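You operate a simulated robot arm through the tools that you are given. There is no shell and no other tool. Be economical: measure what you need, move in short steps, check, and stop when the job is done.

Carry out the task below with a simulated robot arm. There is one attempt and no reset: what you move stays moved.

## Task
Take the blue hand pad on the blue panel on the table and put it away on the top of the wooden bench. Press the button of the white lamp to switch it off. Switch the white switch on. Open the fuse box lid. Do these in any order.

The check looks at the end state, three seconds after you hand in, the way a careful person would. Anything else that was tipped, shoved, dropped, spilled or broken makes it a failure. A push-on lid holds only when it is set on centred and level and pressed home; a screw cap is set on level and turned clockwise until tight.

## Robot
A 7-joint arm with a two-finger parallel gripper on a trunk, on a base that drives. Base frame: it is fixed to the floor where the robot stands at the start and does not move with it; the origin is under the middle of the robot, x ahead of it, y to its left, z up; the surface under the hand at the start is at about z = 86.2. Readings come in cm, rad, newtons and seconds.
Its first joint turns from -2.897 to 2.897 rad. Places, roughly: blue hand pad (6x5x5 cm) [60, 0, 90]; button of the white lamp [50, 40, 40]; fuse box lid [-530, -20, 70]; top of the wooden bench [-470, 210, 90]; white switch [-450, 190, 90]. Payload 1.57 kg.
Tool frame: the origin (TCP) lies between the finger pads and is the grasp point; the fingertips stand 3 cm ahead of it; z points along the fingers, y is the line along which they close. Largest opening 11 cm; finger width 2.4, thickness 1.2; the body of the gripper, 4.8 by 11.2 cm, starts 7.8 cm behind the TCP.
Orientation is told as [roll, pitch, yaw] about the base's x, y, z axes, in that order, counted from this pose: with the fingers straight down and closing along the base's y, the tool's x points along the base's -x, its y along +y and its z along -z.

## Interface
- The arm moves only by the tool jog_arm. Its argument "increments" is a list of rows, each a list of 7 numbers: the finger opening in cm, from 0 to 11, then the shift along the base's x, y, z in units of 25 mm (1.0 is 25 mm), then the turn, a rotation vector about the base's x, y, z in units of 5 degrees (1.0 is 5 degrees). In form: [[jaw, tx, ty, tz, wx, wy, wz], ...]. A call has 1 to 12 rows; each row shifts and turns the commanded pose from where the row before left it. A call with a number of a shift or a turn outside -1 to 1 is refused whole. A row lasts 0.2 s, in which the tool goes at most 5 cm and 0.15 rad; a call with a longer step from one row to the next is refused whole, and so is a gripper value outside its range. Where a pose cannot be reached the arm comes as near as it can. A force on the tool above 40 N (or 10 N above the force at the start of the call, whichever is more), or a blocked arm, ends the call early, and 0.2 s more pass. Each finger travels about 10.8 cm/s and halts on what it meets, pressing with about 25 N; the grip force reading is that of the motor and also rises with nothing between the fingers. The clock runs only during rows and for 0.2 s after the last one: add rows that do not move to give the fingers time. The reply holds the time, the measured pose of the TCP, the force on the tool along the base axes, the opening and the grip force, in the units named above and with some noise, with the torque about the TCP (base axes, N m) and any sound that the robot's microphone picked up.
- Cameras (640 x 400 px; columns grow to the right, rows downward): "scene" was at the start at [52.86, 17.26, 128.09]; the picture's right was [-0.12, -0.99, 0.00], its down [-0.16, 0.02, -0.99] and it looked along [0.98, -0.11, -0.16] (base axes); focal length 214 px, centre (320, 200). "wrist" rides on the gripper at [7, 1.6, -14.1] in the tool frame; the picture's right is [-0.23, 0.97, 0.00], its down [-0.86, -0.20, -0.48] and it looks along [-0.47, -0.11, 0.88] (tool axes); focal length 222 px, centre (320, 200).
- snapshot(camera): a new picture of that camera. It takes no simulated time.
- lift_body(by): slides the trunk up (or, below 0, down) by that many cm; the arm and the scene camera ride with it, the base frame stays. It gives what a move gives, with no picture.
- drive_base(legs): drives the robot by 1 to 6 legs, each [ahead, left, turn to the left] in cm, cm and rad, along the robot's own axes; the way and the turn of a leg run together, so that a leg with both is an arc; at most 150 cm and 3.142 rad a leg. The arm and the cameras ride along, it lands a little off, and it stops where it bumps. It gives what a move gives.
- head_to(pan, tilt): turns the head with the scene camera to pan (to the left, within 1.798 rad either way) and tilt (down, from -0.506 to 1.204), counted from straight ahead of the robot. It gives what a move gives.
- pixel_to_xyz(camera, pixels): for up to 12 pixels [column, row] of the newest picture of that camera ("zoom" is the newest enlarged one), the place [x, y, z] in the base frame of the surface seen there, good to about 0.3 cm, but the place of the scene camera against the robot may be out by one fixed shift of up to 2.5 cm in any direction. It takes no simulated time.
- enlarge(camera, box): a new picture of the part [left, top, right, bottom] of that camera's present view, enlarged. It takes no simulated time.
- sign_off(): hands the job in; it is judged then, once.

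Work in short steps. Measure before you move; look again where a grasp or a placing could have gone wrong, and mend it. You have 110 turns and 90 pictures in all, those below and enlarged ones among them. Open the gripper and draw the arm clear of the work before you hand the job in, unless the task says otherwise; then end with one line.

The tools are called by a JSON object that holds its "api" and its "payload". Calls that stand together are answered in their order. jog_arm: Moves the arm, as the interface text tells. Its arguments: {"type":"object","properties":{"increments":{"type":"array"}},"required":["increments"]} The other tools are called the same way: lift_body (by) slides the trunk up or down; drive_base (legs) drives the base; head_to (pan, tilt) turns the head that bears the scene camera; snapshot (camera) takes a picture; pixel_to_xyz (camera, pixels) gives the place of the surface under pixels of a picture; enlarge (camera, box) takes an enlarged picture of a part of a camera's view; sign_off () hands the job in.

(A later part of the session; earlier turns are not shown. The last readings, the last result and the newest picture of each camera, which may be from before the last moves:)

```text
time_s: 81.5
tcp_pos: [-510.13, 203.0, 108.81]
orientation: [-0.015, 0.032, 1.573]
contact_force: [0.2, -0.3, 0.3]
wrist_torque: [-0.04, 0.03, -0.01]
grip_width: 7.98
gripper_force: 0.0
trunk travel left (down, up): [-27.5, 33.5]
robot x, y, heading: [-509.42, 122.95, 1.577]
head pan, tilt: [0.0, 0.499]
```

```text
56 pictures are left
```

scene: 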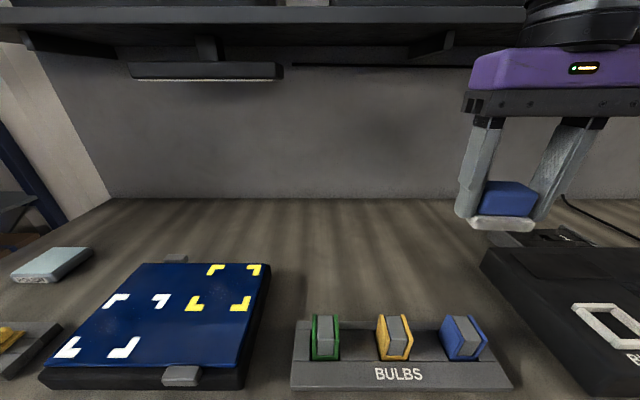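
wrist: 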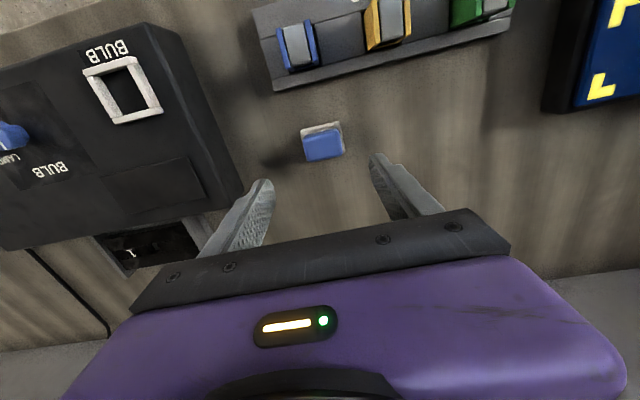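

Pad stands fine on the bench. I close the fingers, rise, pull to y≈191 and strafe right 60 to the white switch.

{"api": "jog_arm", "payload": {"increments": [[6, 0, 0, 1, 0, 0, 0], [4, 0, 0, 1, 0, 0, 0], [2, 0, -1, 0.5, 0, 0, 0], [0, 0, -1, 0, 0, 0, 0], [0, 0, -1, 0, 0, 0, 0], [0, 0, -1, 0, 0, 0, 0], [0, 0, -1, 0, 0, 0, 0]]}}

{"api": "drive_base", "payload": {"legs": [[0, -60, 0]]}}

{"api": "snapshot", "payload": {"camera": "wrist"}}

{"api": "snapshot", "payload": {"camera": "scene"}}

```text
time_s: 83.1
tcp_pos: [-510.12, 190.54, 114.71]
orientation: [-0.016, 0.031, 1.571]
contact_force: [0.0, 0.9, 0.0]
wrist_torque: [-0.03, -0.01, 0.02]
grip_width: 0.0
gripper_force: 21.2
trunk travel left (down, up): [-27.5, 33.5]
robot x, y, heading: [-509.45, 122.8, 1.577]
head pan, tilt: [0.0, 0.499]
```

```text
time_s: 86.5
tcp_pos: [-450.02, 190.87, 114.82]
orientation: [-0.016, 0.031, 1.578]
contact_force: [0.3, 0.2, -0.6]
wrist_torque: [0.0, -0.01, -0.05]
grip_width: 0.01
gripper_force: 21.0
trunk travel left (down, up): [-27.5, 33.5]
robot x, y, heading: [-448.95, 123.55, 1.574]
head pan, tilt: [0.0, 0.499]
```

```text
55 pictures are left
```

wrist: 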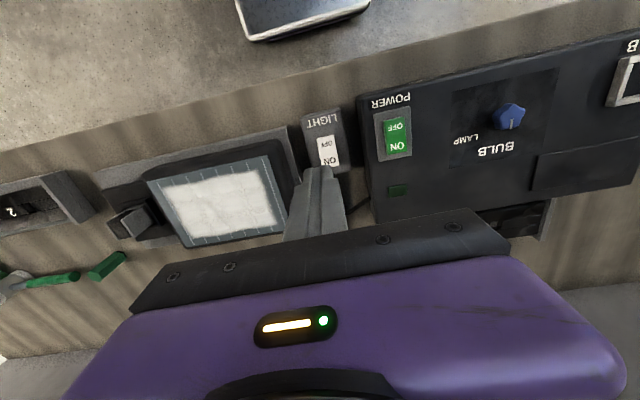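

```text
54 pictures are left
```

scene: 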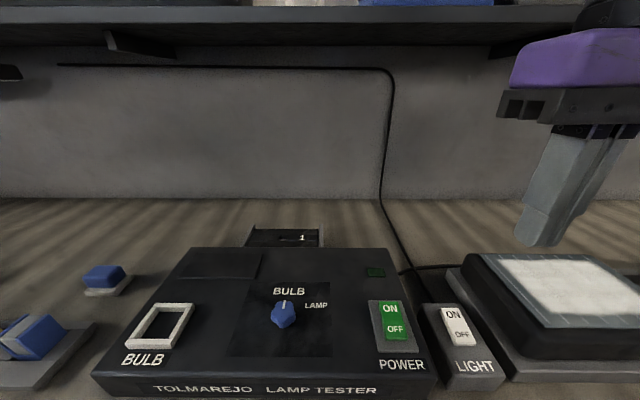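

{"api": "enlarge", "payload": {"camera": "wrist", "box": [288, 100, 352, 190]}}

{"api": "pixel_to_xyz", "payload": {"camera": "wrist", "pixels": [[325, 138], [330, 158], [328, 148], [318, 140], [337, 140], [323, 165], [338, 162], [312, 112], [340, 110], [395, 125], [398, 150]]}}

{"api": "enlarge", "payload": {"camera": "scene", "box": [360, 280, 510, 390]}}

{"api": "pixel_to_xyz", "payload": {"camera": "scene", "pixels": [[453, 315], [461, 337], [445, 345], [440, 310], [478, 345], [465, 308], [385, 310], [395, 332], [70, 275], [545, 240]]}}

```text
4.44 times, centred on (320, 145) of wrist
```

zoom: 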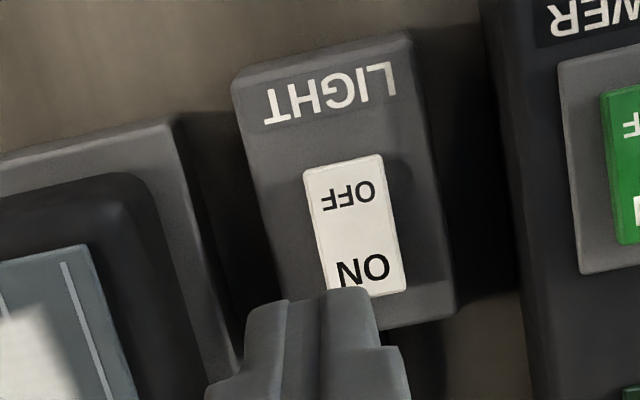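

```text
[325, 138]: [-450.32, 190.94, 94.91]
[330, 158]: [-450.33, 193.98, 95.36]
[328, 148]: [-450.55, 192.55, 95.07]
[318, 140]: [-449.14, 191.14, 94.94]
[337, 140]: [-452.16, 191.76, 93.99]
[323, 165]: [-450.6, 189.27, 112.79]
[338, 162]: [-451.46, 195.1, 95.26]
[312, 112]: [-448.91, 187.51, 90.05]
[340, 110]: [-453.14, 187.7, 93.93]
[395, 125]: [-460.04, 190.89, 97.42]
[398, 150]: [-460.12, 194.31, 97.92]
```

```text
3.64 times, centred on (435, 335) of scene
```

zoom: 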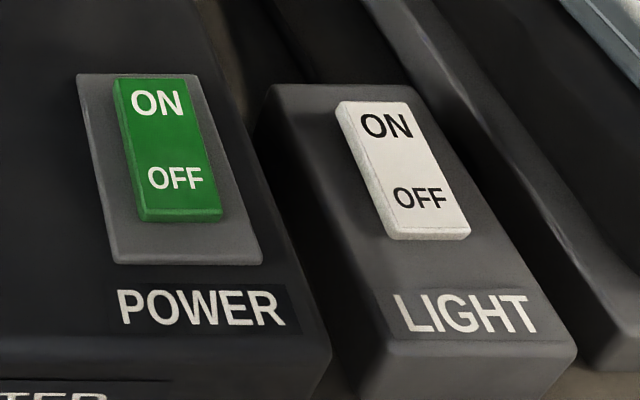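

```text
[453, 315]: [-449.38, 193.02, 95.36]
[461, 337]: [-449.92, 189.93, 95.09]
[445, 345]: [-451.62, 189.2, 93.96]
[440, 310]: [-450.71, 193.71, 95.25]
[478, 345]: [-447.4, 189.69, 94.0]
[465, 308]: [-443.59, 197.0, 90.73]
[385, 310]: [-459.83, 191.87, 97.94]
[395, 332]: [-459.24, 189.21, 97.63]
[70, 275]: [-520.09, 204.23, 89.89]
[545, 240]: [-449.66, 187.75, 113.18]
```

The ON half stands higher (95.4 vs 94.9), so it is off. I go above the ON half at (-450.5,194.2) and descend to just above it.

{"api": "jog_arm", "payload": {"increments": [[0, -0.18, 0.66, -0.7, 0, 0, 0], [0, 0, 0.66, -1, 0, 0, 0], [0, 0, 0, -1, 0, 0, 0], [0, 0, 0, -1, 0, 0, 0], [0, 0, 0, -1, 0, 0, 0], [0, 0, 0, -1, 0, 0, 0], [0, 0, 0, 0, 0, 0, 0]]}}

{"api": "snapshot", "payload": {"camera": "scene"}}

{"api": "enlarge", "payload": {"camera": "wrist", "box": [260, 90, 420, 210]}}

```text
time_s: 88.1
tcp_pos: [-450.37, 194.21, 100.6]
orientation: [-0.015, 0.032, 1.577]
contact_force: [0.7, 0.3, -0.3]
wrist_torque: [0.0, -0.02, 0.02]
grip_width: 0.0
gripper_force: 21.2
trunk travel left (down, up): [-27.5, 33.5]
robot x, y, heading: [-448.76, 123.23, 1.576]
head pan, tilt: [0.0, 0.499]
```

```text
51 pictures are left
```

scene: 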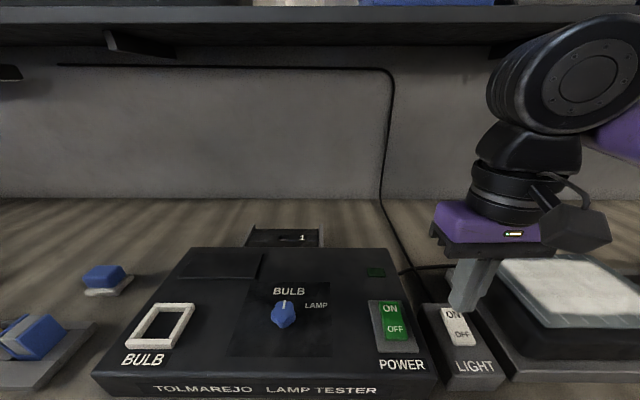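

```text
3.33 times, centred on (340, 150) of wrist
```

zoom: 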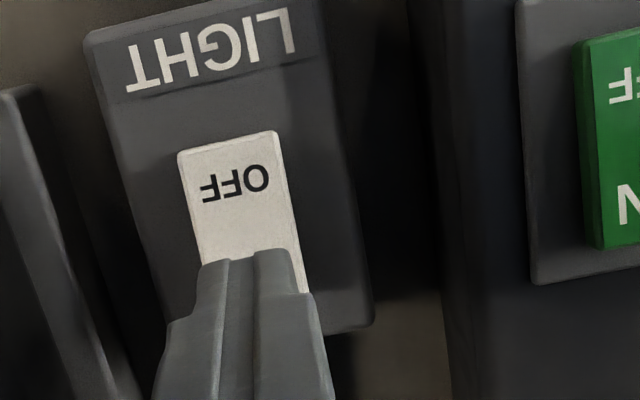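

The fingertips hang over the ON half. I press down in small steps.

{"api": "jog_arm", "payload": {"increments": [[0, 0, 0, -0.5, 0, 0, 0], [0, 0, 0, -0.3, 0, 0, 0], [0, 0, 0, -0.15, 0, 0, 0], [0, 0, 0, -0.15, 0, 0, 0], [0, 0, 0, -0.1, 0, 0, 0], [0, 0, 0, 0, 0, 0, 0]]}}

```text
time_s: 89.3
tcp_pos: [-450.25, 194.11, 98.0]
orientation: [-0.014, 0.025, 1.577]
contact_force: [-0.3, -6.5, 22.6]
wrist_torque: [-0.42, 0.15, 0.05]
grip_width: 0.01
gripper_force: 21.5
trunk travel left (down, up): [-27.5, 33.5]
robot x, y, heading: [-449.11, 123.82, 1.579]
head pan, tilt: [0.0, 0.499]
stopped in row 5: the force on the tool passed its limit at 46 N (the readings are from after the stop); the commanded pose is now the measured one
```

Force rose to 46 N; I lift off and check the rocker.

{"api": "jog_arm", "payload": {"increments": [[0, 0, 0, 1, 0, 0, 0], [0, 0, 0, 1, 0, 0, 0], [0, 0, -1, 1, 0, 0, 0], [0, 0, -1, 1, 0, 0, 0], [0, 0, -1, 1, 0, 0, 0]]}}

{"api": "enlarge", "payload": {"camera": "scene", "box": [360, 280, 510, 390]}}

{"api": "pixel_to_xyz", "payload": {"camera": "zoom", "pixels": [[385, 125], [370, 110], [420, 195], [430, 225], [340, 260]]}}

```text
time_s: 90.5
tcp_pos: [-450.34, 186.71, 110.41]
orientation: [-0.015, 0.027, 1.577]
contact_force: [0.0, 0.4, -0.7]
wrist_torque: [0.01, 0.02, 0.01]
grip_width: 0.0
gripper_force: 21.5
trunk travel left (down, up): [-27.5, 33.5]
robot x, y, heading: [-449.16, 123.59, 1.583]
head pan, tilt: [0.0, 0.499]
```

```text
3.64 times, centred on (435, 335) of scene
```

zoom: 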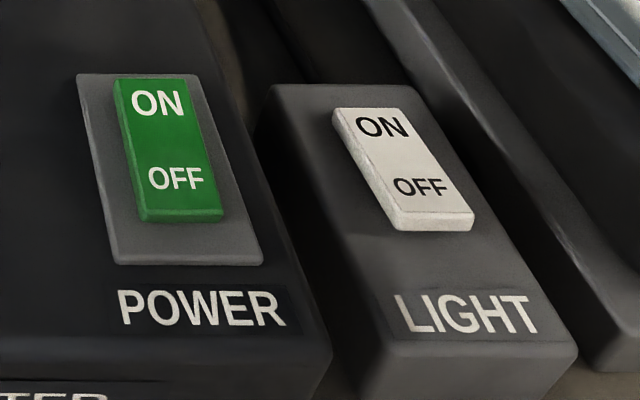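

```text
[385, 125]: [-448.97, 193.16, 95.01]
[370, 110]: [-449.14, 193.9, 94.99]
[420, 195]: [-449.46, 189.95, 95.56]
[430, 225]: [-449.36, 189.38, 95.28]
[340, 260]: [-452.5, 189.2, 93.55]
```

The rocker is now tipped to ON (ON end 95.0, OFF end 95.5) and nothing else moved. I back off, strafe toward x≈-525, turn to face -x, and look at the car.

{"api": "drive_base", "payload": {"legs": [[-50, 0, 0], [0, 60, 0], [0, 0, 1.57]]}}

{"api": "head_to", "payload": {"pan": 1.3, "tilt": 0.6}}

{"api": "snapshot", "payload": {"camera": "scene"}}

```text
time_s: 100.2
tcp_pos: [-572.07, 73.85, 110.47]
orientation: [-0.014, 0.026, 3.108]
contact_force: [0.1, -0.4, 0.1]
wrist_torque: [-0.04, -0.02, -0.03]
grip_width: 0.0
gripper_force: 21.3
trunk travel left (down, up): [-27.5, 33.5]
robot x, y, heading: [-508.76, 72.44, 3.112]
head pan, tilt: [0.0, 0.499]
```

```text
time_s: 101.7
tcp_pos: [-572.15, 73.86, 110.46]
orientation: [-0.013, 0.028, 3.107]
contact_force: [1.0, -0.2, 0.3]
wrist_torque: [0.02, 0.01, -0.03]
grip_width: 0.0
gripper_force: 21.5
trunk travel left (down, up): [-27.5, 33.5]
robot x, y, heading: [-508.77, 72.59, 3.107]
head pan, tilt: [1.3, 0.6]
```

```text
48 pictures are left
```

scene: 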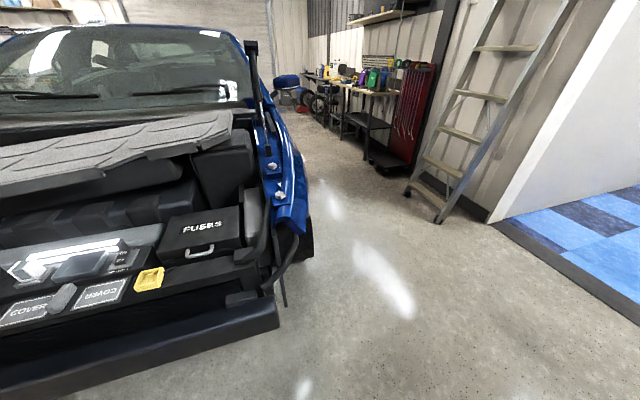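

The FUSES box with its front handle is at (200,235). I zoom in and measure.

{"api": "enlarge", "payload": {"camera": "scene", "box": [110, 170, 300, 300]}}

{"api": "pixel_to_xyz", "payload": {"camera": "scene", "pixels": [[160, 250], [242, 245], [165, 215], [240, 207], [200, 255], [187, 253], [214, 248], [255, 200], [205, 228], [240, 130], [270, 320], [252, 60]]}}

```text
3.08 times, centred on (205, 235) of scene
```

zoom: 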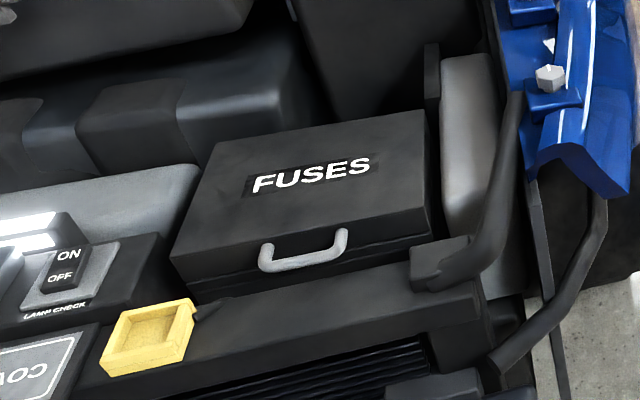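

```text
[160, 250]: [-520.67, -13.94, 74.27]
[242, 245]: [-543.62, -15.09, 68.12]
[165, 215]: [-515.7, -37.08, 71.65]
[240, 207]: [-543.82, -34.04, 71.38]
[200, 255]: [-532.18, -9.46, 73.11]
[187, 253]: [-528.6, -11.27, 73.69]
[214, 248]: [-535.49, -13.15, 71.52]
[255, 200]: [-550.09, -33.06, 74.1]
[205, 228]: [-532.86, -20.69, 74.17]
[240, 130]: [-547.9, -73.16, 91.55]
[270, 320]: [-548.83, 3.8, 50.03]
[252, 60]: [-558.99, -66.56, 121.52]
```

Lid spans x≈-543..-521, y≈-14 (front)..-35 (hinge side), top z≈74; handle bar at y≈-9.5..-13, z≈73. I drive so the robot faces it at x≈-532.

{"api": "drive_base", "payload": {"legs": [[23.3, 0, 0], [0, 0, 1.605]]}}

{"api": "head_to", "payload": {"pan": 0, "tilt": 0.8}}

{"api": "snapshot", "payload": {"camera": "scene"}}

{"api": "snapshot", "payload": {"camera": "wrist"}}

```text
time_s: 107.2
tcp_pos: [-532.43, 10.0, 110.34]
orientation: [-0.015, 0.027, -1.594]
contact_force: [-0.4, 0.7, 0.8]
wrist_torque: [-0.03, 0.0, -0.02]
grip_width: 0.0
gripper_force: 21.2
trunk travel left (down, up): [-27.5, 33.5]
robot x, y, heading: [-531.96, 73.2, -1.591]
head pan, tilt: [1.3, 0.6]
```

```text
time_s: 108.7
tcp_pos: [-532.43, 9.96, 110.42]
orientation: [-0.014, 0.025, -1.594]
contact_force: [0.6, 0.7, -1.0]
wrist_torque: [0.01, 0.03, 0.01]
grip_width: 0.01
gripper_force: 21.3
trunk travel left (down, up): [-27.5, 33.5]
robot x, y, heading: [-531.66, 73.71, -1.589]
head pan, tilt: [0.0, 0.799]
```

```text
46 pictures are left
```

scene: 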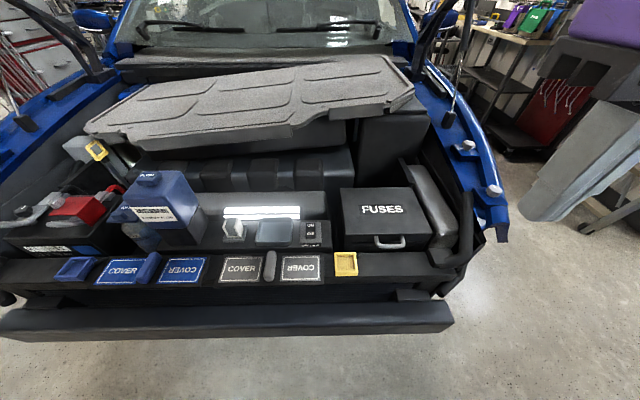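

```text
45 pictures are left
```

wrist: 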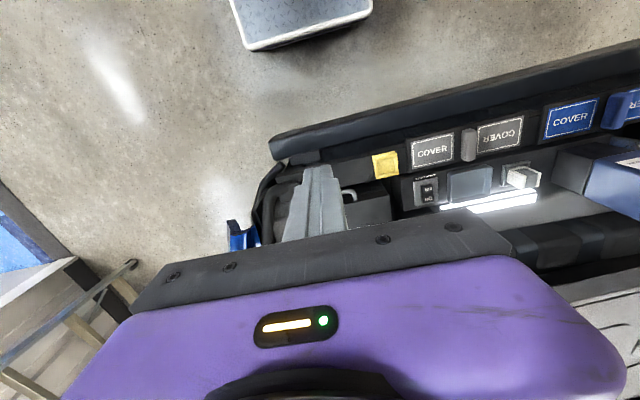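

I zoom in on the handle and measure its bar, the box front and the beam below it.

{"api": "enlarge", "payload": {"camera": "scene", "box": [325, 175, 453, 271]}}

{"api": "pixel_to_xyz", "payload": {"camera": "zoom", "pixels": [[248, 345], [310, 362], [375, 348], [405, 310], [310, 330], [310, 375], [460, 330], [150, 345], [525, 260], [80, 275], [450, 375], [300, 300]]}}

```text
4.17 times, centred on (389, 223) of scene
```

zoom: 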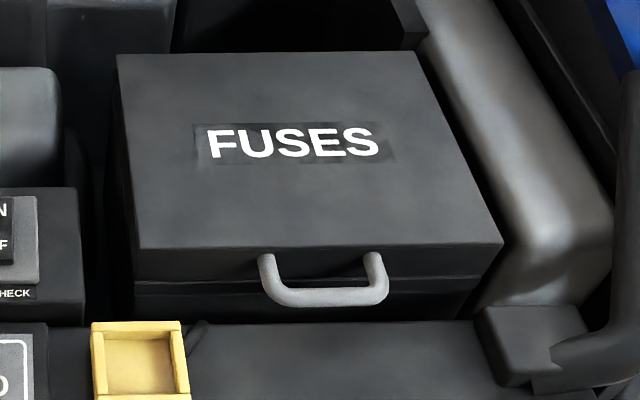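

```text
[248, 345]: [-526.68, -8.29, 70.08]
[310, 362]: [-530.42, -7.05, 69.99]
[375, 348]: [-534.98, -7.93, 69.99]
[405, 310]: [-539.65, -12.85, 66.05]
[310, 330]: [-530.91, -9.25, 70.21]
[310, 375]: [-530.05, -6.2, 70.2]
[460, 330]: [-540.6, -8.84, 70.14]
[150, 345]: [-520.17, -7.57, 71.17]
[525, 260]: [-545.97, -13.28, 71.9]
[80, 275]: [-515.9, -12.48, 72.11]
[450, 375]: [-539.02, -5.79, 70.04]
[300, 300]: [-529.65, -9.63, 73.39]
```

{"api": "pixel_to_xyz", "payload": {"camera": "zoom", "pixels": [[290, 292], [320, 290], [340, 296], [360, 297], [320, 303], [265, 262], [375, 260], [320, 270], [320, 284], [320, 312], [320, 245], [320, 60]]}}

```text
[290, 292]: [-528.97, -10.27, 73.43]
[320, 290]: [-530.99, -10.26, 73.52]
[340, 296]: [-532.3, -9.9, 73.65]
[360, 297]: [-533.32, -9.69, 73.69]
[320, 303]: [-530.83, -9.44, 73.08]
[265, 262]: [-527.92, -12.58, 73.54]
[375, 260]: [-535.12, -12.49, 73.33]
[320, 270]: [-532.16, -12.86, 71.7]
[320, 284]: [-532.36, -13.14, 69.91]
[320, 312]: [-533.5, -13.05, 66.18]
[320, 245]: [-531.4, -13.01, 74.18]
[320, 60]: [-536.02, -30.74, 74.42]
```

Handle bar: x≈-527.9..-535, y≈-10, z≈73.4; lid front y≈-13, beam top z≈70. I'll pinch the bar with the tool tilted ~40° below horizontal; first lower the trunk 12, and turn the tool 90° about its axis.

{"api": "lift_body", "payload": {"by": -12}}

{"api": "jog_arm", "payload": {"increments": [[0, 0, -0.3, 0, 0, 0, 1], [0, 0, -0.3, 0, 0, 0, 1], [0, 0, -0.3, 0, 0, 0, 1], [0, 0, -0.3, 0, 0, 0, 1], [0, 0, -0.3, 0, 0, 0, 1], [0, 0, -0.3, 0, 0, 0, 1], [0, 0, -0.3, 0, 0, 0, 1], [0, 0, -0.3, 0, 0, 0, 1], [0, 0, -0.3, 0, 0, 0, 1]]}}

```text
time_s: 110.2
tcp_pos: [-532.43, 9.99, 98.39]
orientation: [-0.015, 0.027, -1.593]
contact_force: [0.2, -0.1, -0.7]
wrist_torque: [0.03, 0.0, 0.03]
grip_width: 0.0
gripper_force: 21.1
trunk travel left (down, up): [-15.5, 45.5]
robot x, y, heading: [-532.07, 73.39, -1.592]
head pan, tilt: [0.0, 0.799]
```

```text
time_s: 112.2
tcp_pos: [-532.47, 3.17, 98.33]
orientation: [-0.015, 0.026, -0.807]
contact_force: [0.2, 0.5, -0.4]
wrist_torque: [0.01, -0.01, 0.04]
grip_width: 0.0
gripper_force: 21.3
trunk travel left (down, up): [-15.5, 45.5]
robot x, y, heading: [-531.81, 73.38, -1.596]
head pan, tilt: [0.0, 0.799]
```

Turning works. I finish the turn, then tilt the tool forward 50° (about -x) while staying high.

{"api": "jog_arm", "payload": {"increments": [[0, 0, 0, 0, 0, 0, 1], [0, 0, 0, 0, 0, 0, 1], [0, 0, 0, 0, 0, 0, 1], [0, 0, 0, 0, 0, 0, 1], [0, 0, 0, 0, 0, 0, 1], [0, 0, 0, 0, 0, 0, 1], [0, 0, 0, 0, 0, 0, 1], [0, 0, 0, 0, 0, 0, 1], [0, 0, 0, 0, 0, 0, 1], [0, 0, 0, 0, 0, 0, 0.25]]}}

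{"api": "jog_arm", "payload": {"increments": [[1, 0, 0, 0, -1, 0, 0], [2, 0, 0, 0, -1, 0, 0], [3, 0, 0, 0, -1, 0, 0], [4, 0, 0, 0, -1, 0, 0], [4, 0, 0, 0, -1, 0, 0], [4, 0, 0, 0, -1, 0, 0], [4, 0, 0, 0, -1, 0, 0], [4, 0, 0, 0, -1, 0, 0], [4, 0, 0, 0, -1, 0, 0], [4, 0, 0, 0, -1, 0, 0]]}}

{"api": "snapshot", "payload": {"camera": "wrist"}}

{"api": "snapshot", "payload": {"camera": "scene"}}

```text
time_s: 114.4
tcp_pos: [-524.79, 12.12, 95.94]
orientation: [-0.015, 0.026, -0.004]
contact_force: [0.7, 0.3, -0.1]
wrist_torque: [-0.03, -0.02, -0.03]
grip_width: 0.0
gripper_force: 22.0
out of reach, approached as far as the arm can: row 5, 6, 7, 8, 9, 10
trunk travel left (down, up): [-15.5, 45.5]
robot x, y, heading: [-531.55, 73.02, -1.592]
head pan, tilt: [0.0, 0.799]
```

```text
time_s: 116.6
tcp_pos: [-522.17, 6.25, 102.04]
orientation: [-0.875, 0.002, -0.048]
contact_force: [-0.2, 0.0, -1.0]
wrist_torque: [-0.01, -0.02, 0.01]
grip_width: 4.0
gripper_force: 0.0
out of reach, approached as far as the arm can: row 6, 7, 8, 9, 10
trunk travel left (down, up): [-15.5, 45.5]
robot x, y, heading: [-531.7, 72.89, -1.591]
head pan, tilt: [0.0, 0.799]
```

```text
43 pictures are left
```

wrist: 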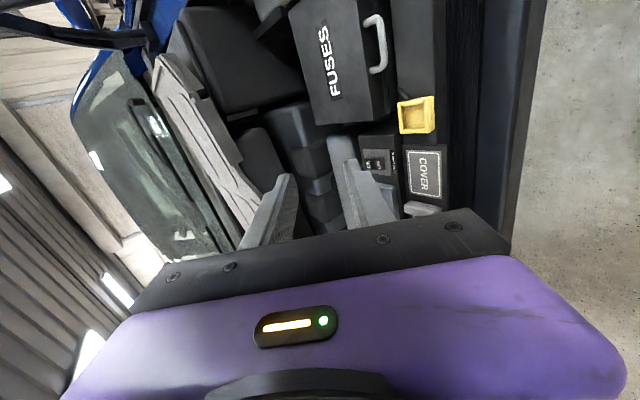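

```text
42 pictures are left
```

scene: 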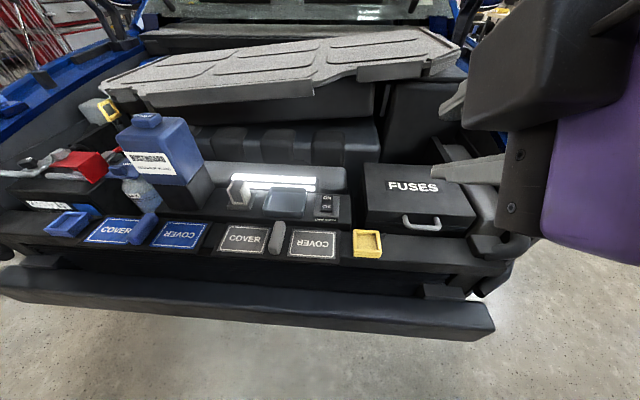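

The turn in this sense meets a joint limit (position drifted to x=-522). I turn the tool back the other way about its own axis by 180°, moving nowhere near anything.

{"api": "jog_arm", "payload": {"increments": [[4, 0, 0, 0, 0, -0.766, -0.643], [4, 0, 0, 0, 0, -0.766, -0.643], [4, 0, 0, 0, 0, -0.766, -0.643], [4, 0, 0, 0, 0, -0.766, -0.643], [4, 0, 0, 0, 0, -0.766, -0.643], [4, 0, 0, 0, 0, -0.766, -0.643], [4, 0, 0, 0, 0, -0.766, -0.643], [4, 0, 0, 0, 0, -0.766, -0.643], [4, 0, 0, 0, 0, -0.766, -0.643], [4, 0, 0, 0, 0, -0.766, -0.643], [4, 0, 0, 0, 0, -0.766, -0.643], [4, 0, 0, 0, 0, -0.766, -0.643]]}}

{"api": "jog_arm", "payload": {"increments": [[4, 0, 0, 0, 0, -0.766, -0.643], [4, 0, 0, 0, 0, -0.766, -0.643], [4, 0, 0, 0, 0, -0.766, -0.643], [4, 0, 0, 0, 0, -0.766, -0.643], [4, 0, 0, 0, 0, -0.766, -0.643], [4, 0, 0, 0, 0, -0.766, -0.643], [4, 0, 0, 0, 0, -0.766, -0.643], [4, 0, 0, 0, 0, -0.766, -0.643], [4, 0, 0, 0, 0, -0.766, -0.643], [4, 0, 0, 0, 0, -0.766, -0.643], [4, 0, 0, 0, 0, -0.766, -0.643], [4, 0, 0, 0, 0, -0.766, -0.643]]}}

{"api": "jog_arm", "payload": {"increments": [[4, 0, 0, 0, 0, -0.766, -0.643], [4, 0, 0, 0, 0, -0.766, -0.643], [4, 0, 0, 0, 0, -0.766, -0.643], [4, 0, 0, 0, 0, -0.766, -0.643], [4, 0, 0, 0, 0, -0.766, -0.643], [4, 0, 0, 0, 0, -0.766, -0.643], [4, 0, 0, 0, 0, -0.766, -0.643], [4, 0, 0, 0, 0, -0.766, -0.643], [4, 0, 0, 0, 0, -0.766, -0.643], [4, 0, 0, 0, 0, -0.766, -0.643], [4, 0, 0, 0, 0, -0.766, -0.643], [4, 0, 0, 0, 0, -0.766, -0.643]]}}

```text
time_s: 119.2
tcp_pos: [-521.58, 6.55, 101.48]
orientation: [-0.522, -0.7, -0.864]
contact_force: [-0.1, 0.5, 1.3]
wrist_torque: [0.01, -0.02, 0.01]
grip_width: 3.99
gripper_force: 0.1
trunk travel left (down, up): [-15.5, 45.5]
robot x, y, heading: [-532.0, 73.59, -1.59]
head pan, tilt: [0.0, 0.799]
```

```text
time_s: 121.8
tcp_pos: [-521.58, 6.63, 101.45]
orientation: [0.522, -0.663, -2.286]
contact_force: [0.1, 0.5, 0.3]
wrist_torque: [-0.02, 0.03, 0.0]
grip_width: 3.99
gripper_force: 0.0
trunk travel left (down, up): [-15.5, 45.5]
robot x, y, heading: [-531.67, 73.19, -1.593]
head pan, tilt: [0.0, 0.799]
```

```text
time_s: 124.4
tcp_pos: [-521.64, 6.44, 101.57]
orientation: [0.837, 0.053, -3.125]
contact_force: [-0.3, 0.9, -0.2]
wrist_torque: [0.02, 0.0, 0.02]
grip_width: 4.0
gripper_force: 0.1
trunk travel left (down, up): [-15.5, 45.5]
robot x, y, heading: [-531.78, 73.48, -1.588]
head pan, tilt: [0.0, 0.799]
```

Orientation is now right (48° from vertical, turned the good way). I move along a line toward the handle, stopping 16 cm short, and look.

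{"api": "jog_arm", "payload": {"increments": [[4, -0.52, -0.26, -1, 0, 0, 0], [4, -0.52, -0.26, -1, 0, 0, 0], [4, -0.52, -0.26, -1, 0, 0, 0], [4, -0.52, -0.26, -1, 0, 0, 0], [4, -0.52, -0.26, -1, 0, 0, 0], [4, -0.52, -0.26, -1, 0, 0, 0], [4, -0.52, -0.26, -0.96, 0, 0, 0]]}}

{"api": "snapshot", "payload": {"camera": "wrist"}}

{"api": "snapshot", "payload": {"camera": "scene"}}

```text
time_s: 126.0
tcp_pos: [-528.8, -3.57, 88.23]
orientation: [0.86, 0.016, -3.122]
contact_force: [0.1, -0.2, 0.6]
wrist_torque: [0.03, 0.01, 0.02]
grip_width: 3.99
gripper_force: 0.0
out of reach, approached as far as the arm can: row 1, 2, 3, 4, 5, 6
trunk travel left (down, up): [-15.5, 45.5]
robot x, y, heading: [-532.0, 73.64, -1.592]
head pan, tilt: [0.0, 0.799]
```

```text
41 pictures are left
```

wrist: 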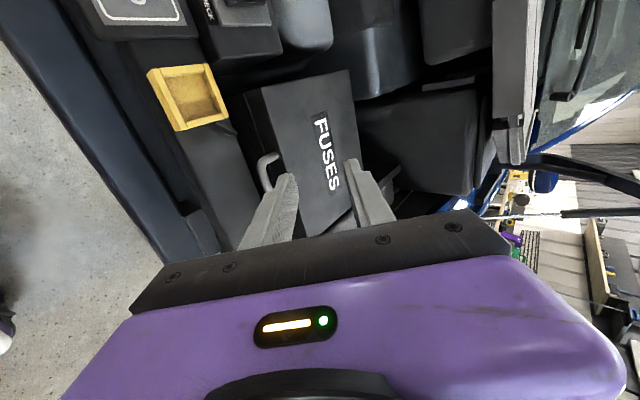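

```text
40 pictures are left
```

scene: 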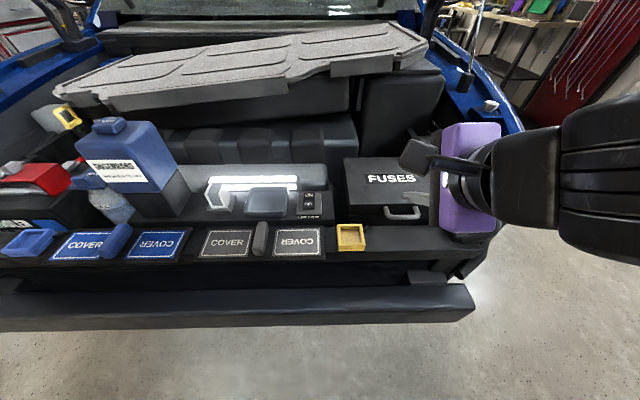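

The hand is too close to the robot for this tilt. I measure the handle with the wrist camera, then back the base 15 cm.

{"api": "enlarge", "payload": {"camera": "wrist", "box": [220, 120, 348, 200]}}

{"api": "pixel_to_xyz", "payload": {"camera": "zoom", "pixels": [[200, 200], [192, 212], [215, 165], [260, 165], [205, 240], [300, 150], [150, 250], [280, 100]]}}

{"api": "drive_base", "payload": {"legs": [[-15, 0, 0]]}}

```text
5.00 times, centred on (284, 160) of wrist
```

zoom: 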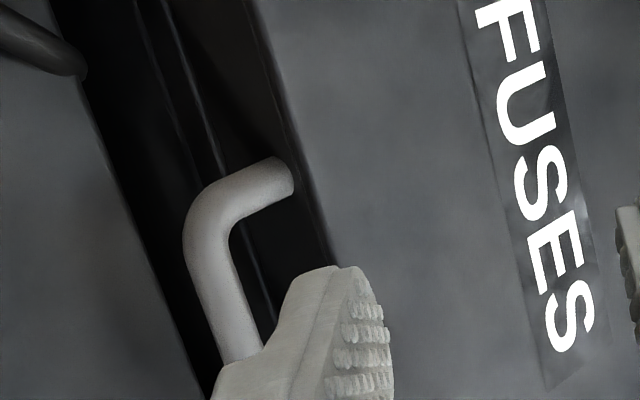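

```text
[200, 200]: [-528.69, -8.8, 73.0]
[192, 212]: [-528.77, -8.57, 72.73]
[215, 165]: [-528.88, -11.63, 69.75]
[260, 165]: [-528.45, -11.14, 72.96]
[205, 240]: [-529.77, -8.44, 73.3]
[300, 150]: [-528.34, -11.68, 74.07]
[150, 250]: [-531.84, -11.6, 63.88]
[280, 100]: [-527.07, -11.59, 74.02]
```

```text
time_s: 127.4
tcp_pos: [-528.59, 11.98, 88.3]
orientation: [0.859, 0.015, -3.121]
contact_force: [0.9, 0.3, 0.1]
wrist_torque: [0.0, -0.01, 0.01]
grip_width: 3.99
gripper_force: 0.0
trunk travel left (down, up): [-15.5, 45.5]
robot x, y, heading: [-531.47, 88.96, -1.59]
head pan, tilt: [0.0, 0.799]
```

Wrist camera gives bar at y≈-8.9, z≈73.0, lid front y≈-11.6. I move to a point 8 cm short of the grasp along the tool line with opening 3.2.

{"api": "jog_arm", "payload": {"increments": [[3.2, -0.19, -0.92, -0.58, 0, 0, 0], [3.2, -0.19, -0.92, -0.58, 0, 0, 0], [3.2, -0.19, -0.92, -0.58, 0, 0, 0], [3.2, -0.19, -0.92, -0.58, 0, 0, 0], [3.2, -0.19, -0.92, -0.58, 0, 0, 0], [3.2, -0.19, -0.92, -0.58, 0, 0, 0], [3.2, 0, 0, 0, 0, 0, 0]]}}

{"api": "enlarge", "payload": {"camera": "wrist", "box": [200, 80, 440, 240]}}

{"api": "enlarge", "payload": {"camera": "scene", "box": [300, 120, 540, 280]}}

```text
time_s: 129.0
tcp_pos: [-531.18, -1.92, 79.43]
orientation: [0.858, 0.016, -3.121]
contact_force: [-0.3, -0.4, -0.4]
wrist_torque: [-0.02, -0.02, 0.02]
grip_width: 3.22
gripper_force: 0.1
trunk travel left (down, up): [-15.5, 45.5]
robot x, y, heading: [-531.75, 88.31, -1.586]
head pan, tilt: [0.0, 0.799]
```

```text
2.50 times, centred on (320, 160) of wrist
```

zoom: 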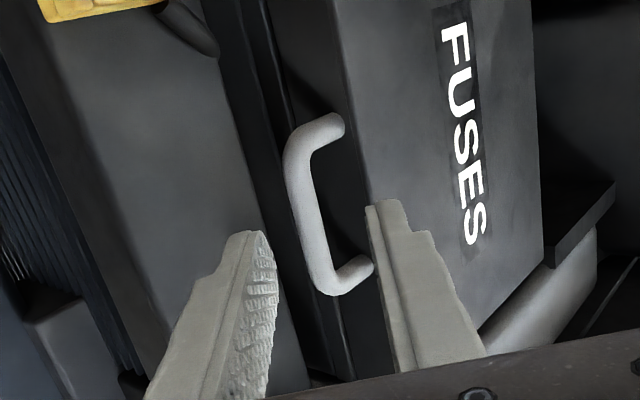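

```text
2.50 times, centred on (420, 200) of scene
```

zoom: 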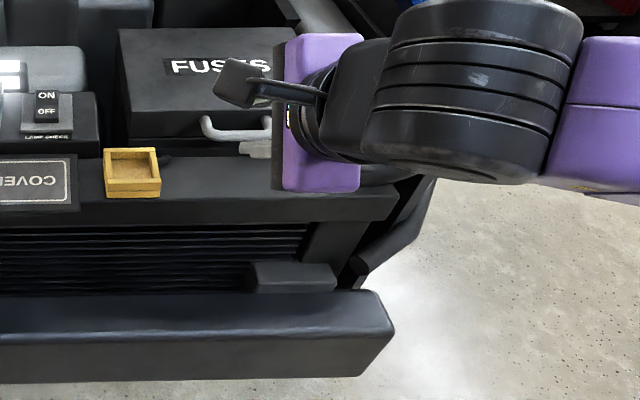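

The fingers straddle the handle's line. I measure the bar's middle and the beam edge once more.

{"api": "snapshot", "payload": {"camera": "wrist"}}

{"api": "pixel_to_xyz", "payload": {"camera": "wrist", "pixels": [[319, 145], [320, 155], [323, 165], [327, 180], [326, 130], [333, 187], [342, 187], [345, 150], [300, 180], [290, 160], [297, 176], [353, 162]]}}

```text
36 pictures are left
```

wrist: 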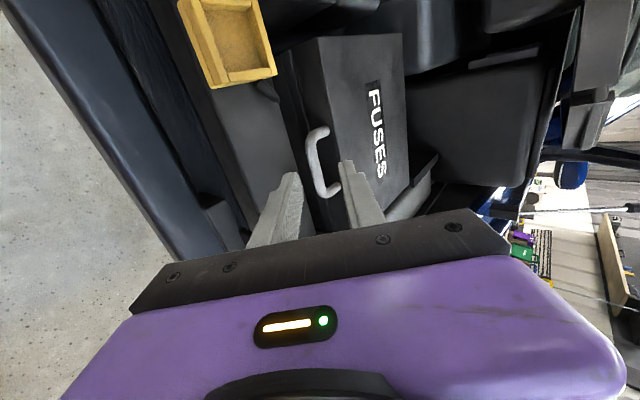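

```text
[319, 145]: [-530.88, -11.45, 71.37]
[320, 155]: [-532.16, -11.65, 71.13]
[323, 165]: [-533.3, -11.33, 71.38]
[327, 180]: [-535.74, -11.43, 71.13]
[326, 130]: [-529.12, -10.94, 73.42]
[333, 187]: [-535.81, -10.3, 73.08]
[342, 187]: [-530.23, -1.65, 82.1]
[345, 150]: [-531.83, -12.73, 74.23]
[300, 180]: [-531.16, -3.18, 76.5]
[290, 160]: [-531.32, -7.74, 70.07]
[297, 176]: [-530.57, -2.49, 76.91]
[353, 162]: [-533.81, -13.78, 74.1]
```

{"api": "pixel_to_xyz", "payload": {"camera": "wrist", "pixels": [[311, 150], [313, 150], [315, 150], [314, 160], [316, 165], [318, 170], [320, 180], [310, 140], [322, 188], [303, 150], [298, 155]]}}

```text
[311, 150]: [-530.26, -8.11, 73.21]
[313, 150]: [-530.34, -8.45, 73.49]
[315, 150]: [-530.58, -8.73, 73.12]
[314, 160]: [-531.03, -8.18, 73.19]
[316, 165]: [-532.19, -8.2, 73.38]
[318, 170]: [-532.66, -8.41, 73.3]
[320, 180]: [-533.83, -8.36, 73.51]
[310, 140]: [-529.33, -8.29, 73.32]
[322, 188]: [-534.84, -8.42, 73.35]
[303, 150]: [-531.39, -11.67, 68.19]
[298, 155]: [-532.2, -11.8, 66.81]
```

Bar centre ≈(-532,-8.6,72.9), beam top 70.1. I slide in to TCP (-532.2,-7.35,74.5).

{"api": "jog_arm", "payload": {"increments": [[3.2, -0.1, -0.55, -0.5, 0, 0, 0], [3.2, -0.1, -0.55, -0.5, 0, 0, 0], [3.2, -0.1, -0.55, -0.5, 0, 0, 0], [3.2, -0.1, -0.52, -0.47, 0, 0, 0], [3.2, 0, 0, 0, 0, 0, 0]]}}

{"api": "enlarge", "payload": {"camera": "wrist", "box": [200, 80, 440, 240]}}

{"api": "enlarge", "payload": {"camera": "scene", "box": [340, 130, 500, 230]}}

```text
time_s: 130.2
tcp_pos: [-532.3, -7.27, 74.74]
orientation: [0.858, 0.016, -3.12]
contact_force: [0.9, 0.4, 0.2]
wrist_torque: [0.0, -0.01, -0.01]
grip_width: 3.17
gripper_force: 0.0
trunk travel left (down, up): [-15.5, 45.5]
robot x, y, heading: [-531.68, 88.82, -1.591]
head pan, tilt: [0.0, 0.799]
```

```text
2.50 times, centred on (320, 160) of wrist
```

zoom: 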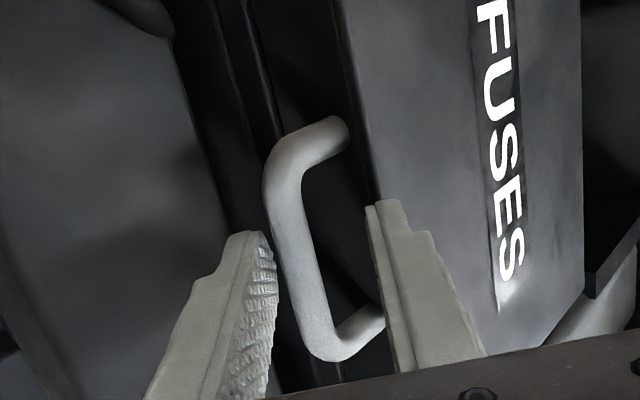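

```text
4.00 times, centred on (420, 180) of scene
```

zoom: 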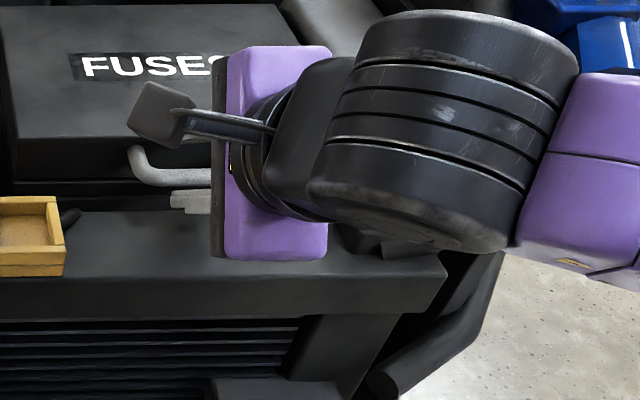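

No contact; the bar is between the fingers. I close on it.

{"api": "jog_arm", "payload": {"increments": [[2, 0, 0, 0, 0, 0, 0], [0.5, 0, 0, 0, 0, 0, 0], [0, 0, 0, 0, 0, 0, 0], [0, 0, 0, 0, 0, 0, 0]]}}

{"api": "enlarge", "payload": {"camera": "wrist", "box": [200, 80, 440, 240]}}

```text
time_s: 131.2
tcp_pos: [-532.26, -7.21, 74.81]
orientation: [0.859, 0.016, -3.121]
contact_force: [-0.2, 11.4, 0.7]
wrist_torque: [0.15, 0.4, 0.37]
grip_width: 1.17
gripper_force: 28.6
trunk travel left (down, up): [-15.5, 45.5]
robot x, y, heading: [-531.43, 88.73, -1.591]
head pan, tilt: [0.0, 0.799]
```

```text
2.50 times, centred on (320, 160) of wrist
```

zoom: 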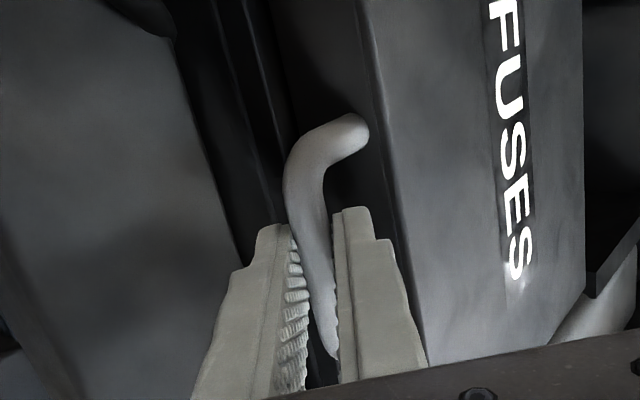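

Bar gripped (1.17 cm). Hinge est. at y≈-33, z≈71.5; I lift along the arc for the first 10°, turning the tool along.

{"api": "jog_arm", "payload": {"increments": [[0, 0, -0.08, 0.45, 0.5, 0, 0], [0, 0, -0.08, 0.45, 0.5, 0, 0], [0, 0, -0.11, 0.44, 0.5, 0, 0], [0, 0, -0.12, 0.44, 0.5, 0, 0]]}}

{"api": "snapshot", "payload": {"camera": "wrist"}}

```text
time_s: 132.2
tcp_pos: [-532.26, -8.44, 79.07]
orientation: [0.686, 0.02, -3.124]
contact_force: [7.8, -17.5, -6.5]
wrist_torque: [-0.17, 0.53, 0.33]
grip_width: 1.15
gripper_force: 29.0
trunk travel left (down, up): [-15.5, 45.5]
robot x, y, heading: [-531.36, 88.94, -1.589]
head pan, tilt: [0.0, 0.799]
```

```text
32 pictures are left
```

wrist: 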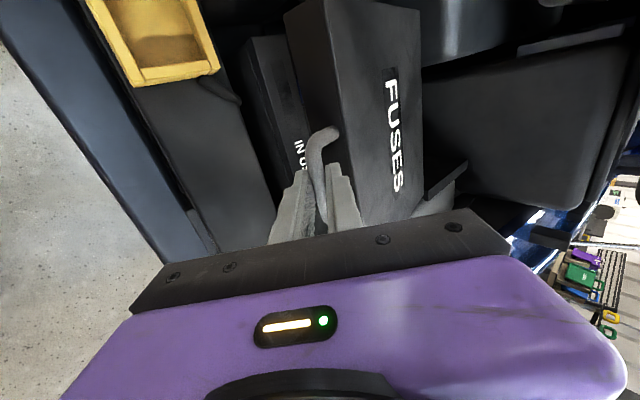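

The lid lifts; the y force (-17 N) says to draw a bit more toward the hinge. I go on another 20° with that correction.

{"api": "jog_arm", "payload": {"increments": [[0, 0, -0.26, 0.42, 0.5, 0, 0], [0, 0, -0.24, 0.42, 0.5, 0, 0], [0, 0, -0.23, 0.4, 0.5, 0, 0], [0, 0, -0.23, 0.4, 0.5, 0, 0]]}}

```text
time_s: 133.2
tcp_pos: [-532.22, -10.59, 83.42]
orientation: [0.508, 0.021, -3.13]
contact_force: [4.4, 19.3, 11.4]
wrist_torque: [0.16, 0.39, 0.3]
grip_width: 1.15
gripper_force: 29.2
trunk travel left (down, up): [-15.5, 45.5]
robot x, y, heading: [-531.81, 88.93, -1.59]
head pan, tilt: [0.0, 0.799]
```

Slightly overcorrected; I ease outward a little and go on.

{"api": "jog_arm", "payload": {"increments": [[0, 0, -0.2, 0.41, 0.5, 0, 0], [0, 0, -0.2, 0.4, 0.5, 0, 0], [0, 0, -0.27, 0.36, 0.5, 0, 0], [0, 0, -0.27, 0.36, 0.5, 0, 0]]}}

```text
time_s: 134.2
tcp_pos: [-532.2, -13.25, 86.71]
orientation: [0.332, 0.025, -3.131]
contact_force: [8.9, -18.7, -16.6]
wrist_torque: [-0.17, -0.02, 0.8]
grip_width: 1.21
gripper_force: 28.8
trunk travel left (down, up): [-15.5, 45.5]
robot x, y, heading: [-531.54, 88.65, -1.594]
head pan, tilt: [0.0, 0.799]
```

Arc fit: hinge ≈(-32.5,69.4), radius ≈25.8. I continue another 20°.

{"api": "jog_arm", "payload": {"increments": [[0, 0, -0.37, 0.28, 0.5, 0, 0], [0, 0, -0.32, 0.32, 0.5, 0, 0], [0, 0, -0.345, 0.295, 0.5, 0, 0], [0, 0, -0.345, 0.295, 0.5, 0, 0], [0, 0, -0.37, 0.265, 0.5, 0, 0], [0, 0, -0.37, 0.265, 0.5, 0, 0]]}}

{"api": "snapshot", "payload": {"camera": "scene"}}

```text
time_s: 135.6
tcp_pos: [-532.72, -14.3, 90.97]
orientation: [0.073, 0.024, -3.141]
contact_force: [1.0, -0.5, 0.5]
wrist_torque: [0.0, -0.03, 0.01]
grip_width: 0.01
gripper_force: 21.2
out of reach, approached as far as the arm can: row 5, 6
trunk travel left (down, up): [-15.5, 45.5]
robot x, y, heading: [-531.51, 88.79, -1.592]
head pan, tilt: [0.0, 0.799]
```

```text
31 pictures are left
```

scene: 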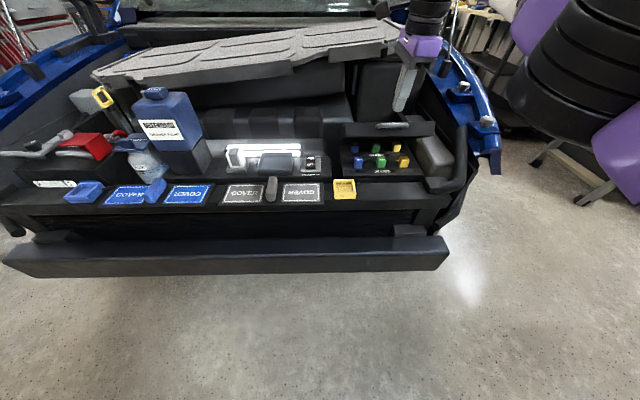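

The bar slipped out (arm at its reach limit), but the box seems open: fuses are visible at (380,158). I zoom in.

{"api": "enlarge", "payload": {"camera": "scene", "box": [320, 60, 480, 200]}}

{"api": "snapshot", "payload": {"camera": "wrist"}}

```text
2.86 times, centred on (400, 130) of scene
```

zoom: 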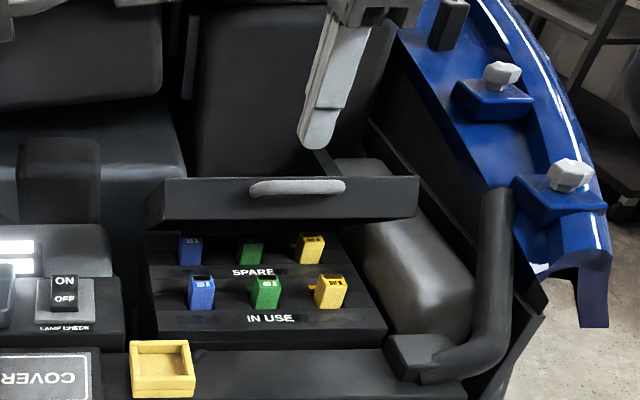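

```text
29 pictures are left
```

wrist: 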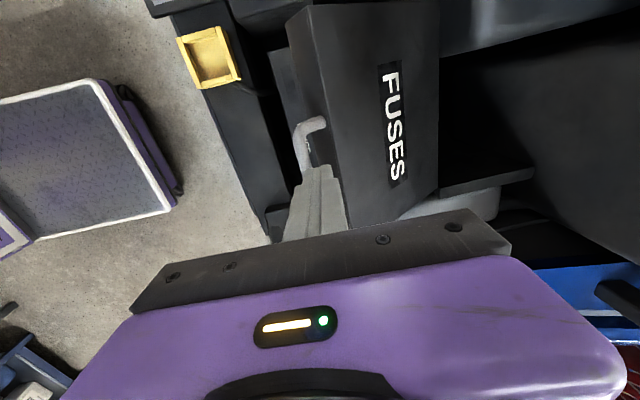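

The lid stays half-open by friction. I measure its present pose so I can push it further open from below/front.

{"api": "pixel_to_xyz", "payload": {"camera": "wrist", "pixels": [[287, 30], [305, 8], [345, 205], [437, 160], [439, 20], [310, 125], [300, 150], [325, 155], [295, 60], [285, 70], [390, 120]]}}

{"api": "pixel_to_xyz", "payload": {"camera": "zoom", "pixels": [[150, 190], [415, 180], [160, 222], [410, 215], [290, 185], [200, 215], [375, 195], [195, 285], [330, 285], [310, 245]]}}

```text
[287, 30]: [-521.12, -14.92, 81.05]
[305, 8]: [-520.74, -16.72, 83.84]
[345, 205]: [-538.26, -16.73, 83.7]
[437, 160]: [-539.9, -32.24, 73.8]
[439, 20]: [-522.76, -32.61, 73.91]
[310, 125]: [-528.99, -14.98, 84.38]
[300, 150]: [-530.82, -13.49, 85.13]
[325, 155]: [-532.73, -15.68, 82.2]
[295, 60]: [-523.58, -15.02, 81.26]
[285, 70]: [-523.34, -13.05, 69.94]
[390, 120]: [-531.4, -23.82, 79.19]
```

```text
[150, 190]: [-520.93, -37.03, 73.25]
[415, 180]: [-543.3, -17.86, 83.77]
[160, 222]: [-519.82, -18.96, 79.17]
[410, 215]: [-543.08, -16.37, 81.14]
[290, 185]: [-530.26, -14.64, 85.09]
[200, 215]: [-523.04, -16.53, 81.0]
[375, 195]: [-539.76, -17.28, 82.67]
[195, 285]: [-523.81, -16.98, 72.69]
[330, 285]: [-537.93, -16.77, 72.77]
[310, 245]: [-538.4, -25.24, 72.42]
```

Lid is at ≈32° and holds; its front lower edge is at (y -15, z 81), hinge ≈(-32.5,69.5), fuse tops z≈73. I'll push it further with closed fingertips from underneath at x≈-524.5 (beside the handle); first draw back, tilting the tool forward.

{"api": "jog_arm", "payload": {"increments": [[0, 0.3, 0.7, 0.1, -0.97, 0, 0], [0, 0.3, 0.7, 0.1, -0.97, 0, 0], [0, 0.3, 0.7, 0.1, -0.97, 0, 0], [0, 0.3, 0.7, 0.1, -0.97, 0, 0], [0, 0.3, 0.7, 0.1, -0.97, 0, 0], [0, 0.3, 0.7, 0.1, -0.97, 0, 0], [0, 0.3, 0.7, 0, -0.97, 0, 0], [0, 0.3, 0.7, 0, -0.97, 0, 0], [0, 0.3, 0.7, 0, -0.97, 0, 0], [0, 0.3, 0.7, 0, -0.97, 0, 0], [0, 0.3, 0.7, 0, -0.97, 0, 0]]}}

{"api": "drive_base", "payload": {"legs": [[13, 0, 0]]}}

{"api": "snapshot", "payload": {"camera": "scene"}}

```text
time_s: 138.0
tcp_pos: [-524.18, 4.92, 92.13]
orientation: [1.008, 0.015, -3.122]
contact_force: [-0.8, -0.2, -0.1]
wrist_torque: [0.01, 0.02, 0.01]
grip_width: 0.02
gripper_force: 21.0
trunk travel left (down, up): [-15.5, 45.5]
robot x, y, heading: [-531.47, 88.7, -1.592]
head pan, tilt: [0.0, 0.799]
```

```text
time_s: 139.3
tcp_pos: [-524.38, -8.27, 92.04]
orientation: [1.006, 0.012, -3.119]
contact_force: [0.4, 0.7, 0.2]
wrist_torque: [-0.01, -0.02, 0.01]
grip_width: 0.04
gripper_force: 20.9
trunk travel left (down, up): [-15.5, 45.5]
robot x, y, heading: [-531.99, 75.61, -1.594]
head pan, tilt: [0.0, 0.799]
```

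```text
28 pictures are left
```

scene: 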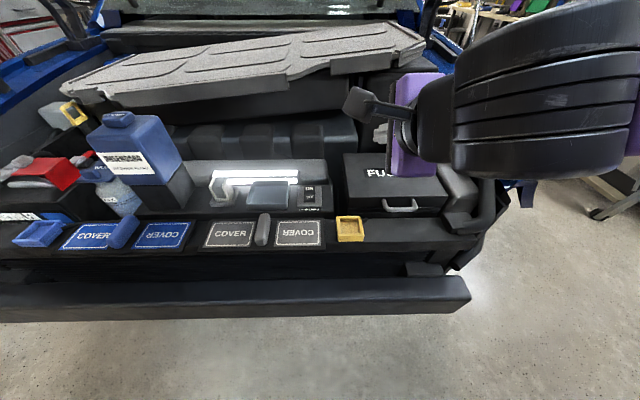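

The lid fell shut again, so it must be carried past vertical. I re-approach the handle from the nearer base position (robot y 75.6) at the earlier tilt.

{"api": "jog_arm", "payload": {"increments": [[3.2, -0.4, 0.6, 0, 0.5, 0, 0], [3.2, -0.6, 0.6, -0.5, 0.5, 0, 0], [3.2, -0.6, 0.5, -0.9, 0.4, 0, 0], [3.2, -0.6, 0.4, -0.9, 0.3, 0, 0], [3.2, -0.5, 0.4, -0.9, 0, 0, 0], [3.2, -0.5, 0, -0.9, 0, 0, 0], [3.2, 0, 0, -0.9, 0, 0, 0], [3.2, 0, 0, 0, 0, 0, 0]]}}

{"api": "snapshot", "payload": {"camera": "wrist"}}

```text
time_s: 141.1
tcp_pos: [-532.22, -1.86, 79.59]
orientation: [0.858, 0.016, -3.121]
contact_force: [0.4, 0.2, -0.3]
wrist_torque: [0.0, 0.0, -0.03]
grip_width: 3.21
gripper_force: 0.1
trunk travel left (down, up): [-15.5, 45.5]
robot x, y, heading: [-532.04, 75.82, -1.594]
head pan, tilt: [0.0, 0.799]
```

```text
27 pictures are left
```

wrist: 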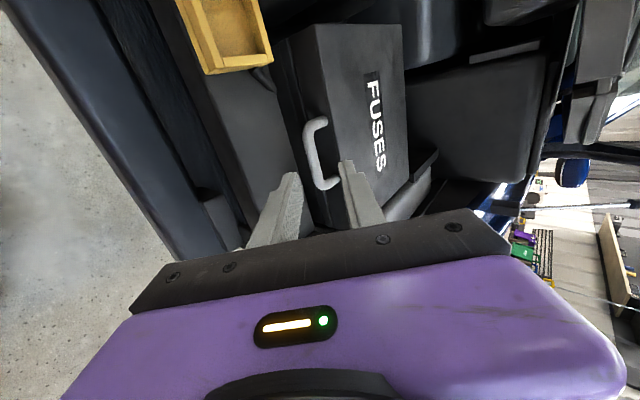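

Reached with clear view. I slide in slightly deeper than before and close.

{"api": "jog_arm", "payload": {"increments": [[3.2, 0, -0.57, -0.53, 0, 0, 0], [3.2, 0, -0.57, -0.53, 0, 0, 0], [3.2, 0, -0.57, -0.53, 0, 0, 0], [3.2, 0, -0.57, -0.53, 0, 0, 0], [3.2, 0, 0, 0, 0, 0, 0], [1.5, 0, 0, 0, 0, 0, 0], [0, 0, 0, 0, 0, 0, 0], [0, 0, 0, 0, 0, 0, 0], [0, 0, 0, 0, 0, 0, 0]]}}

{"api": "enlarge", "payload": {"camera": "wrist", "box": [200, 80, 440, 240]}}

```text
time_s: 143.1
tcp_pos: [-532.43, -7.62, 74.21]
orientation: [0.857, 0.016, -3.12]
contact_force: [-0.4, 5.9, -0.1]
wrist_torque: [0.08, 0.34, 0.37]
grip_width: 1.17
gripper_force: 28.6
trunk travel left (down, up): [-15.5, 45.5]
robot x, y, heading: [-531.95, 75.73, -1.59]
head pan, tilt: [0.0, 0.799]
```

```text
2.50 times, centred on (320, 160) of wrist
```

zoom: 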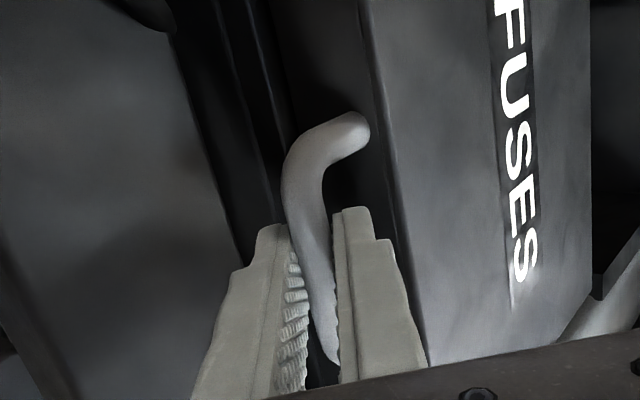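

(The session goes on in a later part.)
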